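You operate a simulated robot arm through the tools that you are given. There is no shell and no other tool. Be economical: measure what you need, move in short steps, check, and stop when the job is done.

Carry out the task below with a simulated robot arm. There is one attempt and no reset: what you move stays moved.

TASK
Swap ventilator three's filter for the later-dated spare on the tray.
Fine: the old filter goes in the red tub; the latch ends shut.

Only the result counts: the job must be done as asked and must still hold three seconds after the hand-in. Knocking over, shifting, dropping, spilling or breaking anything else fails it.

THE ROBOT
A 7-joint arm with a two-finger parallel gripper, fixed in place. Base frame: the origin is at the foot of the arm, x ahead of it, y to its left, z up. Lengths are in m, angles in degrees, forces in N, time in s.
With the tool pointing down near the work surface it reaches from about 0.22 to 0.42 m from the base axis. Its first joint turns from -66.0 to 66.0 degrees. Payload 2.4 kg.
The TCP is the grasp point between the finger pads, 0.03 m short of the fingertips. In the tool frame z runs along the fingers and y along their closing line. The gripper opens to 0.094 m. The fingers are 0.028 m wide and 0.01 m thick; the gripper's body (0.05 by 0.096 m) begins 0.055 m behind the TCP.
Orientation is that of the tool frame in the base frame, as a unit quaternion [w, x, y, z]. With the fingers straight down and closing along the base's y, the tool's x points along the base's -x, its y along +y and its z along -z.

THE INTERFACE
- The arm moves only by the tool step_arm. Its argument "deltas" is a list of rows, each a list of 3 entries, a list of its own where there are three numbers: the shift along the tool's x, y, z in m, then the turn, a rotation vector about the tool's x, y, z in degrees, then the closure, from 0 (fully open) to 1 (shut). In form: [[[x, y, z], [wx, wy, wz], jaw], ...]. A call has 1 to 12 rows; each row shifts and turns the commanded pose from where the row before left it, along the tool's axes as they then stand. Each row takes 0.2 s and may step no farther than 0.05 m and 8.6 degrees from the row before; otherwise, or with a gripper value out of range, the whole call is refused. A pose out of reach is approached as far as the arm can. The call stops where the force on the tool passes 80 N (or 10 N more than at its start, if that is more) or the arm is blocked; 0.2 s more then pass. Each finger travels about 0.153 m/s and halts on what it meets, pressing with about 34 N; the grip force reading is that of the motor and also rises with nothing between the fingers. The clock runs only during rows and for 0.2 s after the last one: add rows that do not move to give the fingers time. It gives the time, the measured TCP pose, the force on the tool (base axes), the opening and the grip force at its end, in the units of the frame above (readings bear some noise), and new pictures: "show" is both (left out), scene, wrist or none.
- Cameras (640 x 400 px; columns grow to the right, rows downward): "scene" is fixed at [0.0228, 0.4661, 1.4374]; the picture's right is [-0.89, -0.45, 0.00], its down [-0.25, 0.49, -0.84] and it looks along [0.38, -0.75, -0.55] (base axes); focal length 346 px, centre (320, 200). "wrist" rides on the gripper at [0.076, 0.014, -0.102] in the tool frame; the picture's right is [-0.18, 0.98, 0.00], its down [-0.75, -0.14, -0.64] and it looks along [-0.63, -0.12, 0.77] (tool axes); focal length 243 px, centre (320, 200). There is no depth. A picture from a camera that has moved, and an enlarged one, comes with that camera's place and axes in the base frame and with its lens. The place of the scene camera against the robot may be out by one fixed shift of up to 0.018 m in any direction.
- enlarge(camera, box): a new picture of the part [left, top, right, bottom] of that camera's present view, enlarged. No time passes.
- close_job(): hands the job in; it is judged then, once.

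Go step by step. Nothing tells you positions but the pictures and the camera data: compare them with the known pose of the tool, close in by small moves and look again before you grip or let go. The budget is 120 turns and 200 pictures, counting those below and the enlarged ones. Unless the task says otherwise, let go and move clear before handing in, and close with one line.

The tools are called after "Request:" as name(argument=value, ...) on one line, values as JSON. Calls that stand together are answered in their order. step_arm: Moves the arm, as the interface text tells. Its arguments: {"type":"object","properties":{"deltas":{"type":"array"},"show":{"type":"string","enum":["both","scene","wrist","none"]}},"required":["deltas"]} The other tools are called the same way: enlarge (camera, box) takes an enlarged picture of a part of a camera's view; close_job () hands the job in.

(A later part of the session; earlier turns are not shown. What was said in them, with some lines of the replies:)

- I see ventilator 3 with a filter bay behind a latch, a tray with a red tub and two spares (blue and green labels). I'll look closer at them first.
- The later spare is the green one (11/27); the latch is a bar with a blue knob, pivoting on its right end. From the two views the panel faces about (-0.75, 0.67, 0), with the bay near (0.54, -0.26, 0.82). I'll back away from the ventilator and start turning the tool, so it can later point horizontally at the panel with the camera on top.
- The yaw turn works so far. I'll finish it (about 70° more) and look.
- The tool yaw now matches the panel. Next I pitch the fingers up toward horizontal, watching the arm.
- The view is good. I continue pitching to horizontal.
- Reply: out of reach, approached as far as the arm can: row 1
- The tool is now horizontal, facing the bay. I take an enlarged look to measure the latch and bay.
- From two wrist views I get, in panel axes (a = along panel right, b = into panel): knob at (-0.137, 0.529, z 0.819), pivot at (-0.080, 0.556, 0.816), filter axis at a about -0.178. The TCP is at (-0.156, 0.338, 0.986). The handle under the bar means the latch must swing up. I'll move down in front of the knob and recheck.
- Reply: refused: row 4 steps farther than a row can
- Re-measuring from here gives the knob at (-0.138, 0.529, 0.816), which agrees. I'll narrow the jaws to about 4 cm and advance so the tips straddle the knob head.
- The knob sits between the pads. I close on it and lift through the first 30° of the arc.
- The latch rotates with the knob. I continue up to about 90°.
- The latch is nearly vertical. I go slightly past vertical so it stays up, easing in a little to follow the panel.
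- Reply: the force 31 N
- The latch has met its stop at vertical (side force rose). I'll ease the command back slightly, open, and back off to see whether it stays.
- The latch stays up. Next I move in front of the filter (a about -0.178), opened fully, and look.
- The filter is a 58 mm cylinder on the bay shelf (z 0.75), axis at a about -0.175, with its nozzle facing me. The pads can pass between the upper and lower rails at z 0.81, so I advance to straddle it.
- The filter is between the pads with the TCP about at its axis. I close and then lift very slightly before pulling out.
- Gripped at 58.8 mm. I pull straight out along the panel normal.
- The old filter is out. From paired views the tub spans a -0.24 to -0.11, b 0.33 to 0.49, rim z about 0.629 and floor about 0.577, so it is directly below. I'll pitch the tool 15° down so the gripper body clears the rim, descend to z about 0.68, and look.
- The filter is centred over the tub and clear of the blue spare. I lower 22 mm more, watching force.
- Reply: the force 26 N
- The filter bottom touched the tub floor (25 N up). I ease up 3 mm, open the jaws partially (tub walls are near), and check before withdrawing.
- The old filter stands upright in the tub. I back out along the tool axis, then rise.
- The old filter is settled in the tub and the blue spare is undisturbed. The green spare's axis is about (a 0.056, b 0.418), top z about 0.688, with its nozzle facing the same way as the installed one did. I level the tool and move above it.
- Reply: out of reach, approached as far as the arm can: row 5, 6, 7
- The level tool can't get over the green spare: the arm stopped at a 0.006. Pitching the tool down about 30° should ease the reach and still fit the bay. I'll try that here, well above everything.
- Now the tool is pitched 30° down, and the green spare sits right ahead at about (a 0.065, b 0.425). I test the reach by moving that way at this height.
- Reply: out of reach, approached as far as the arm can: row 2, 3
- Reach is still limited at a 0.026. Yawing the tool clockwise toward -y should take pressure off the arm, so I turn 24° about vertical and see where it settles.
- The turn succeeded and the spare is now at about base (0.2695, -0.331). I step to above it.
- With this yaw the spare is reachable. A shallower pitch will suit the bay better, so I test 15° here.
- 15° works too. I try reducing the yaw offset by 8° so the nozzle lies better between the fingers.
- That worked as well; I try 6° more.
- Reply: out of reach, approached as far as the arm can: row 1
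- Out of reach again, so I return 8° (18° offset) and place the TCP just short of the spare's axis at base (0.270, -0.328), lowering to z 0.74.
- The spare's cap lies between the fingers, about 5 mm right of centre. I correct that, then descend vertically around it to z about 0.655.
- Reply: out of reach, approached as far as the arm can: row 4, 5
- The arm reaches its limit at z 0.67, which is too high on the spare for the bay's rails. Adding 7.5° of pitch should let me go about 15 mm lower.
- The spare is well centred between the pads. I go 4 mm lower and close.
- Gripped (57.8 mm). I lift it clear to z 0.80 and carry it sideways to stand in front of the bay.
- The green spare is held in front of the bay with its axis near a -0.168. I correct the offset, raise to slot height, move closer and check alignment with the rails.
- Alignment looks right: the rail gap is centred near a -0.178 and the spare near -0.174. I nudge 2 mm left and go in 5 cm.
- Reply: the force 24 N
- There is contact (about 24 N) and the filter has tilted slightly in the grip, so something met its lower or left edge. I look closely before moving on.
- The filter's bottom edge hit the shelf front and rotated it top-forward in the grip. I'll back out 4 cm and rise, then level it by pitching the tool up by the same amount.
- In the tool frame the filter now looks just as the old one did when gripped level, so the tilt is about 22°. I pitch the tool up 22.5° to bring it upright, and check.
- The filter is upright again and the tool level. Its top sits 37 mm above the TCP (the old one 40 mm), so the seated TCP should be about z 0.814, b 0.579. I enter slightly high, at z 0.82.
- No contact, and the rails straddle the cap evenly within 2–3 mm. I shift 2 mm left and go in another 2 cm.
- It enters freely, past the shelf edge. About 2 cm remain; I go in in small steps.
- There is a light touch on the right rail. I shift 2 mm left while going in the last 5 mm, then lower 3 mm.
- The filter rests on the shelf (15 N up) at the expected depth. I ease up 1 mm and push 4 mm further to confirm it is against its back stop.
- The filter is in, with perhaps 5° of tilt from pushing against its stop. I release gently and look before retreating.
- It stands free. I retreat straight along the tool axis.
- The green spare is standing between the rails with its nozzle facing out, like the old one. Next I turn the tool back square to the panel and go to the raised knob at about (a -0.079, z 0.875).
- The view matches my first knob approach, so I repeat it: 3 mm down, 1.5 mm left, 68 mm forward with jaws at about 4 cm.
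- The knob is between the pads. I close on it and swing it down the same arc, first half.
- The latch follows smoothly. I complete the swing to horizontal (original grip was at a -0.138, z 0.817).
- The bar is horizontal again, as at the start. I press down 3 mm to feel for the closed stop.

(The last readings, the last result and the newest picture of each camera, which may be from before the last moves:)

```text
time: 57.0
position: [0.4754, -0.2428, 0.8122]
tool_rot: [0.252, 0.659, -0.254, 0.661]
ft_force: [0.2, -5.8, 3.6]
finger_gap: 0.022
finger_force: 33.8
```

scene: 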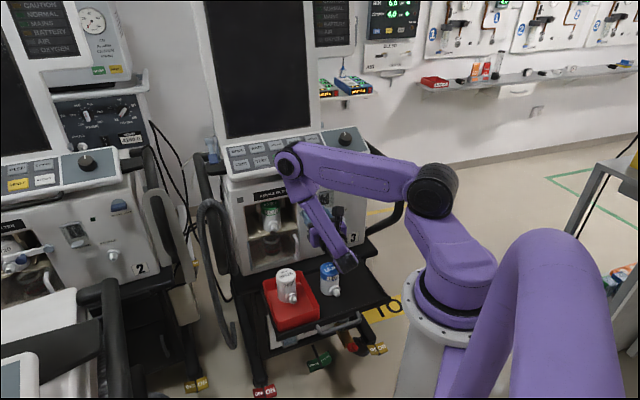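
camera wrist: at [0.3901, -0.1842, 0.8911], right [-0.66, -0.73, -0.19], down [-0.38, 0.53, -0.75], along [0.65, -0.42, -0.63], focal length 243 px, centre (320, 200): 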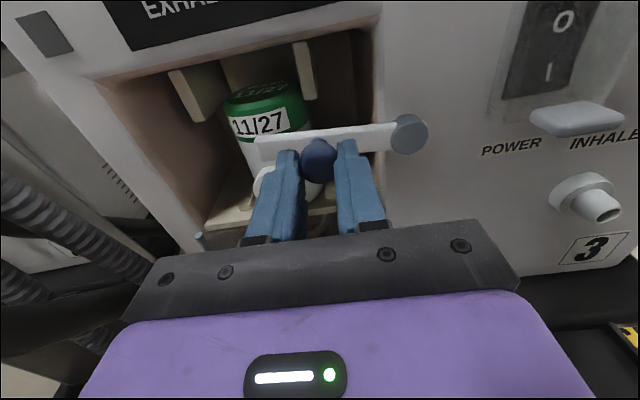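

Request:
step_arm(deltas=[[[0.002, 0, 0], [0, 0, 0], 1], [[0, 0, 0], [0, 0, 0], 0.55], [[0, 0, 0], [0, 0, 0], 0.55], [[0, 0, -0.03], [0, 0, 0], 0.55], [[0, 0, -0.047], [0, 0, 0], 0.4], [[0.003, 0.0015, 0], [0, 0, 0], 0.4], [[0, 0, 0], [0, 0, 0], 0.4]])

Request:
enlarge(camera="wrist", box=[200, 60, 440, 210])

Request:
enlarge(camera="scene", box=[220, 170, 380, 310])

```text
time: 58.6
position: [0.4179, -0.1922, 0.8176]
tool_rot: [0.253, 0.66, -0.253, 0.66]
ft_force: [-0.3, -0.3, -0.3]
finger_gap: 0.0564
finger_force: 0.1
camera wrist: at [0.3315, -0.1339, 0.8931], right [-0.66, -0.73, -0.19], down [-0.38, 0.53, -0.75], along [0.65, -0.42, -0.63], focal length 243 px, centre (320, 200)
```

scene: 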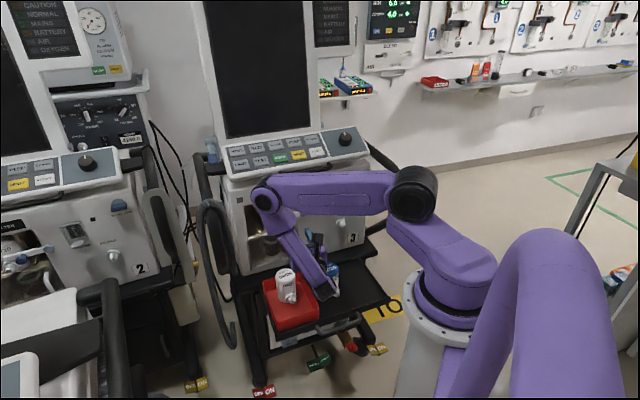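
wrist: 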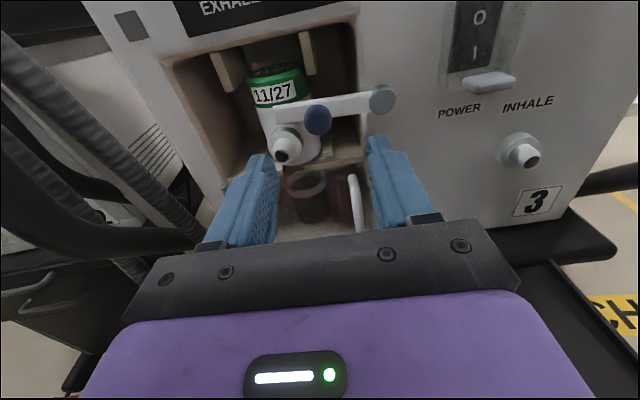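

```text
2.67 times, centred on (320, 135) of wrist
camera zoom: at [0.3315, -0.1339, 0.8931], right [-0.66, -0.73, -0.19], down [-0.38, 0.53, -0.75], along [0.65, -0.42, -0.63], focal length 647 px, centre (320, 373)
```

zoom: 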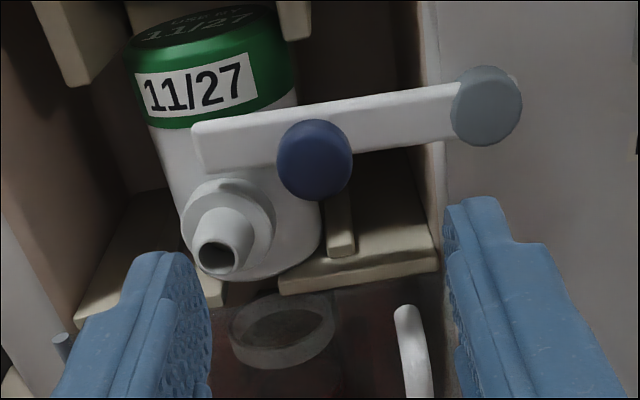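

```text
2.86 times, centred on (300, 240) of scene
camera zoom: at [0.0227, 0.4661, 1.4374], right [-0.89, -0.45, 0.0], down [-0.25, 0.49, -0.84], along [0.38, -0.75, -0.55], focal length 987 px, centre (377, 86)
```

zoom: 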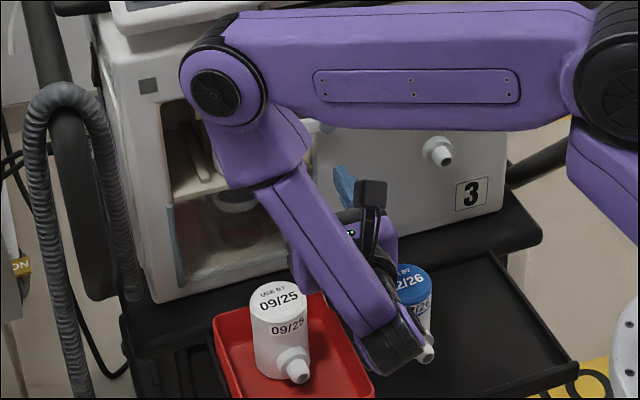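

The bar sits at the same angle as at the start (pivot-to-knob offset (-64, 22) px against (-65, 22)) and crosses in front of the green filter. I back away, rise, and take a final look.

Request:
step_arm(deltas=[[[0.03, 0, -0.03], [0, 0, 0], 0.2], [[0.04, 0, -0.02], [0, 0, 0], 0.1], [[0.045, 0, 0], [0, 0, 0], 0], [[0.045, 0, 0], [0, 0, 0], 0], [[0, 0, 0], [0, 0, 0], 0], [[0, 0, 0], [0, 0, 0], 0]])

Request:
enlarge(camera="scene", box=[220, 170, 400, 330])

Request:
enlarge(camera="wrist", box=[230, 110, 410, 240])

```text
time: 60.0
position: [0.3814, -0.1585, 0.9772]
tool_rot: [0.254, 0.66, -0.253, 0.66]
ft_force: [0.3, -0.2, -0.4]
finger_gap: 0.0938
finger_force: 0.1
camera wrist: at [0.2945, -0.101, 1.0536], right [-0.66, -0.73, -0.18], down [-0.38, 0.53, -0.75], along [0.65, -0.42, -0.63], focal length 243 px, centre (320, 200)
```

scene: 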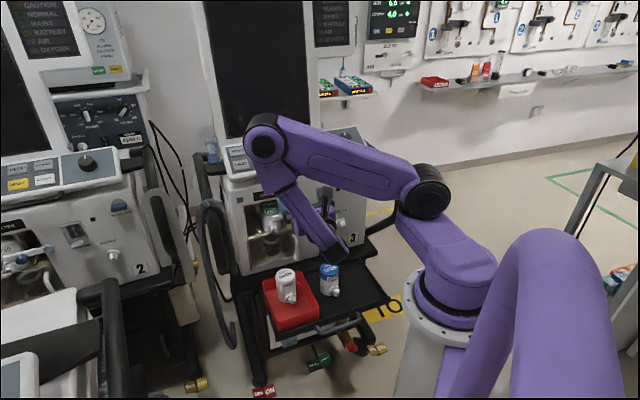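
wrist: 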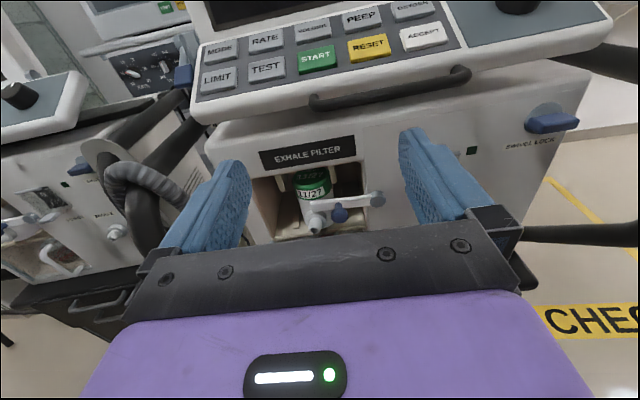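

```text
2.50 times, centred on (310, 250) of scene
camera zoom: at [0.0227, 0.4661, 1.4374], right [-0.89, -0.45, 0.0], down [-0.25, 0.49, -0.84], along [0.38, -0.75, -0.55], focal length 864 px, centre (345, 75)
```

zoom: 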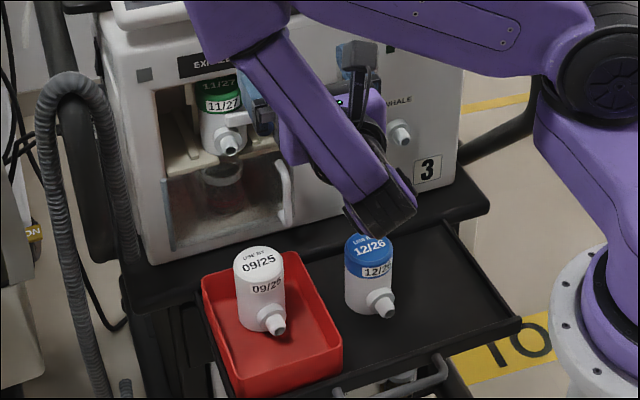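

```text
3.08 times, centred on (320, 175) of wrist
camera zoom: at [0.2945, -0.101, 1.0536], right [-0.66, -0.73, -0.18], down [-0.38, 0.53, -0.75], along [0.65, -0.42, -0.63], focal length 746 px, centre (320, 277)
```

zoom: 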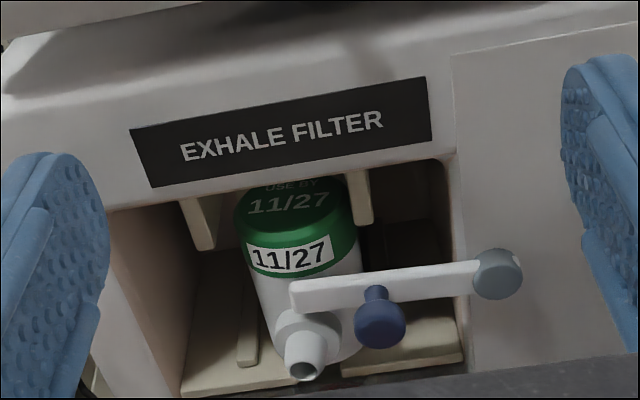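

The swap looks complete. I want to compare the tray with the first picture to be sure the blue spare was not shifted.

Request:
enlarge(camera="scene", box=[250, 245, 410, 345])

```text
4.00 times, centred on (330, 295) of scene
camera zoom: at [0.0227, 0.4661, 1.4374], right [-0.89, -0.45, 0.0], down [-0.25, 0.49, -0.84], along [0.38, -0.75, -0.55], focal length 1382 px, centre (280, -180)
```

zoom: 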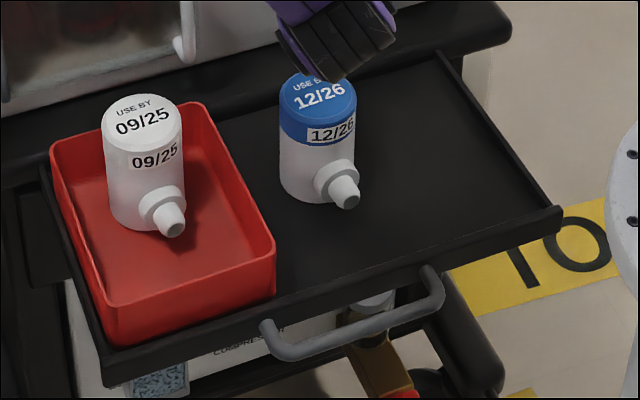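

Request:
enlarge(camera="scene", box=[220, 170, 380, 270])

```text
4.00 times, centred on (300, 220) of scene
camera zoom: at [0.0227, 0.4661, 1.4374], right [-0.89, -0.45, 0.0], down [-0.25, 0.49, -0.84], along [0.38, -0.75, -0.55], focal length 1382 px, centre (400, 120)
```

zoom: 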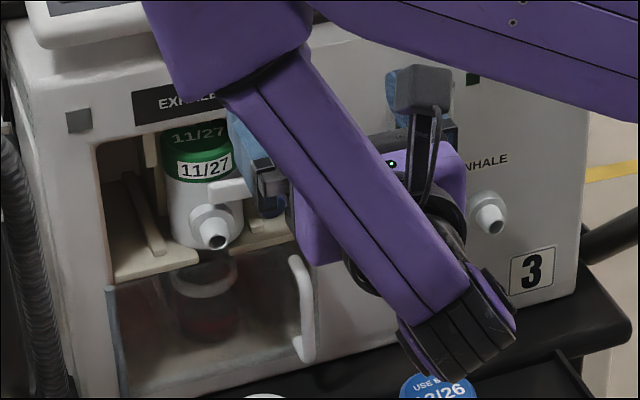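

The bar may be a degree or two above fully shut, because I lifted 2 mm before releasing and had felt no stop. I return to the knob to press it down to a felt stop and release without lifting.

Request:
step_arm(deltas=[[[-0.045, 0, 0], [0, 0, 0], 0.3], [[-0.045, 0, 0], [0, 0, 0], 0.5], [[-0.04, 0, 0.02], [0, 0, 0], 0.58], [[-0.031, 0, 0.03], [0, 0, 0], 0.58], [[0, 0, 0], [0, 0, 0], 0.58]], show="wrist")

Request:
enlarge(camera="wrist", box=[200, 60, 440, 210])

```text
time: 61.2
position: [0.4191, -0.1922, 0.8169]
tool_rot: [0.252, 0.66, -0.253, 0.661]
ft_force: [-0.2, 0.0, -0.1]
finger_gap: 0.0395
finger_force: 0.1
camera wrist: at [0.3326, -0.1345, 0.8922], right [-0.66, -0.73, -0.18], down [-0.38, 0.53, -0.75], along [0.65, -0.42, -0.63], focal length 243 px, centre (320, 200)
```

wrist: 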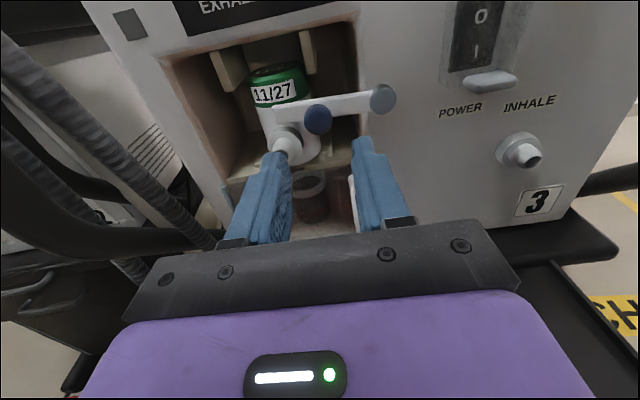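

```text
2.67 times, centred on (320, 135) of wrist
camera zoom: at [0.3326, -0.1345, 0.8922], right [-0.66, -0.73, -0.18], down [-0.38, 0.53, -0.75], along [0.65, -0.42, -0.63], focal length 647 px, centre (320, 373)
```

zoom: 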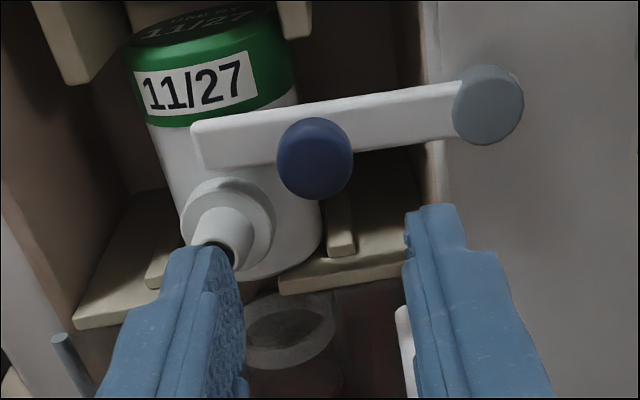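

The bar tip measures about 3.5 mm above the pivot (around 2°), against level at the start, so it does need pressing down. I grip the knob again and push down until I feel the stop.

Request:
step_arm(deltas=[[[0, -0.001, 0.025], [0, 0, 0], 0.58], [[0, 0, 0.03], [0, 0, 0], 0.58], [[0, 0, 0.022], [0, 0, 0], 0.58], [[0, 0, 0], [0, 0, 0], 1], [[0, 0, 0], [0, 0, 0], 1], [[-0.003, 0, 0], [0, 0, 0], 1], [[0, 0, 0], [0, 0, 0], 1]], show="wrist")

```text
time: 62.8
position: [0.4762, -0.2407, 0.8137]
tool_rot: [0.253, 0.659, -0.254, 0.662]
ft_force: [2.1, 6.2, 4.8]
finger_gap: 0.022
finger_force: 33.8
camera wrist: at [0.39, -0.1841, 0.8895], right [-0.66, -0.73, -0.19], down [-0.38, 0.53, -0.75], along [0.65, -0.42, -0.63], focal length 243 px, centre (320, 200)
```

wrist: 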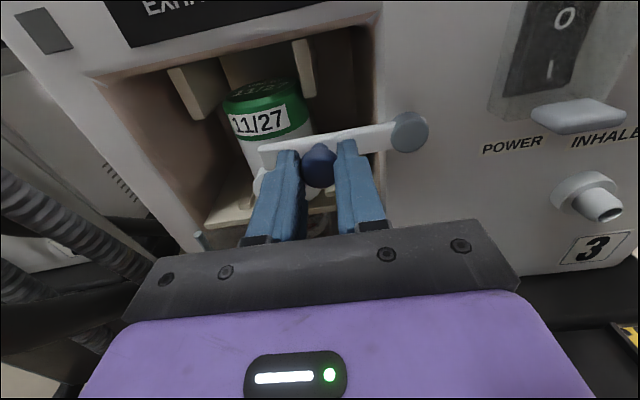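

Request:
step_arm(deltas=[[[-0.002, 0, 0], [0, 0, 0], 1], [[0, 0, 0], [0, 0, 0], 1]], show="none")

Request:
step_arm(deltas=[[[-0.002, 0, 0], [0, 0, 0], 1], [[0, 0, 0], [0, 0, 0], 1]], show="none")

```text
time: 63.4
position: [0.4766, -0.2427, 0.8132]
tool_rot: [0.253, 0.658, -0.253, 0.663]
ft_force: [2.4, 7.8, 21.4]
finger_gap: 0.0223
finger_force: 34.2
```

```text
time: 64.0
position: [0.4766, -0.2424, 0.813]
tool_rot: [0.254, 0.655, -0.253, 0.665]
ft_force: [2.3, 4.7, 28.3]
finger_gap: 0.0223
finger_force: 34.3
```

The closed stop is felt (28 N, z fixed at 0.813). I relax most of the load without lifting, open, and back away.

Request:
step_arm(deltas=[[[0.0025, 0, 0], [0, 0, 0], 1], [[0, 0, 0], [0, 0, 0], 0.55], [[0, 0, 0], [0, 0, 0], 0.55], [[0, 0, -0.03], [0, 0, 0], 0.55], [[0, 0, -0.047], [0, 0, 0], 0.4], [[0, 0, 0], [0, 0, 0], 0.4]], show="wrist")

Request:
enlarge(camera="wrist", box=[200, 60, 440, 210])

```text
time: 65.4
position: [0.4176, -0.1905, 0.8118]
tool_rot: [0.253, 0.66, -0.254, 0.661]
ft_force: [0.4, -0.2, -0.5]
finger_gap: 0.0564
finger_force: 0.1
camera wrist: at [0.3314, -0.1335, 0.8881], right [-0.66, -0.73, -0.19], down [-0.38, 0.53, -0.75], along [0.65, -0.42, -0.63], focal length 243 px, centre (320, 200)
```

wrist: 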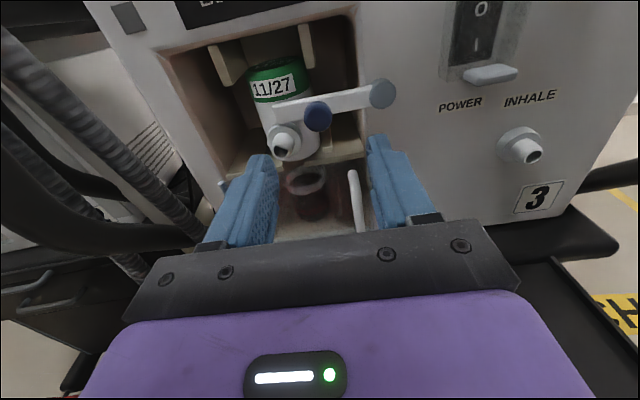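

```text
2.67 times, centred on (320, 135) of wrist
camera zoom: at [0.3314, -0.1335, 0.8881], right [-0.66, -0.73, -0.19], down [-0.38, 0.53, -0.75], along [0.65, -0.42, -0.63], focal length 647 px, centre (320, 373)
```

zoom: 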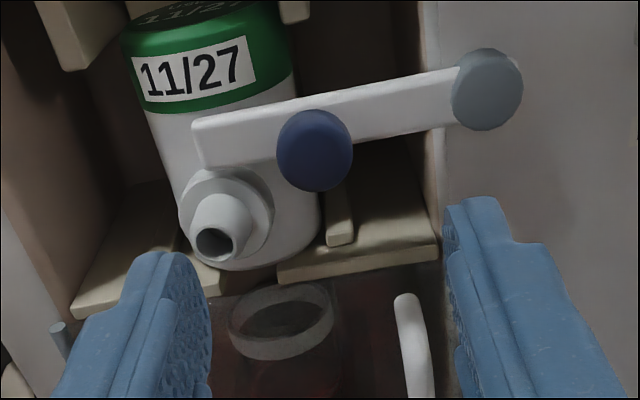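

The latch is now fully down on its stop in front of the green filter. I move clear and take one last picture.

Request:
step_arm(deltas=[[[0.03, 0, -0.03], [0, 0, 0], 0.2], [[0.04, 0, -0.02], [0, 0, 0], 0.1], [[0.045, 0, 0], [0, 0, 0], 0], [[0.045, 0, 0], [0, 0, 0], 0], [[0, 0, 0], [0, 0, 0], 0]])

```text
time: 66.6
position: [0.3796, -0.1567, 0.9705]
tool_rot: [0.254, 0.66, -0.254, 0.66]
ft_force: [-0.9, 0.8, -1.2]
finger_gap: 0.0938
finger_force: 0.1
camera wrist: at [0.2939, -0.0996, 1.0475], right [-0.66, -0.73, -0.18], down [-0.38, 0.53, -0.75], along [0.65, -0.43, -0.63], focal length 243 px, centre (320, 200)
```

scene: 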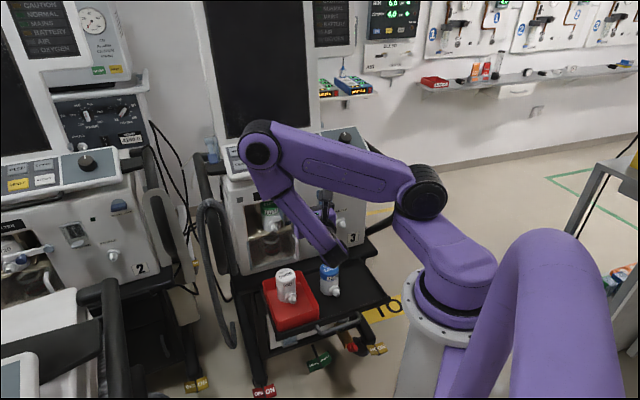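
wrist: 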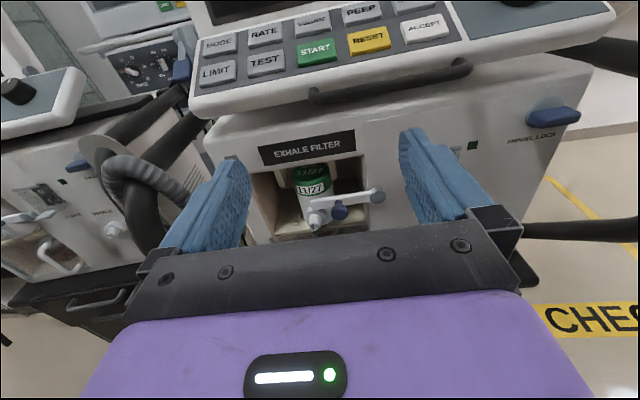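

The green 11/27 filter is in ventilator three, the latch is shut on its stop, the 09/25 filter is in the red tub, and the arm is clear. I hand the job in.

Request:
close_job()

```text
The job is handed in.
```

Ventilator three now holds the later-dated green 11/27 spare. The latch is shut against its stop, the old 09/25 filter is in the red tub, and the blue 12/26 spare stayed standing on the tray. Compared with the first picture, the tray and everything on it appear moved by a few millimetres toward the ventilator, and the front panel by perhaps 2 mm. I think pushing the filter in nudged the cart, and I left it as it was.
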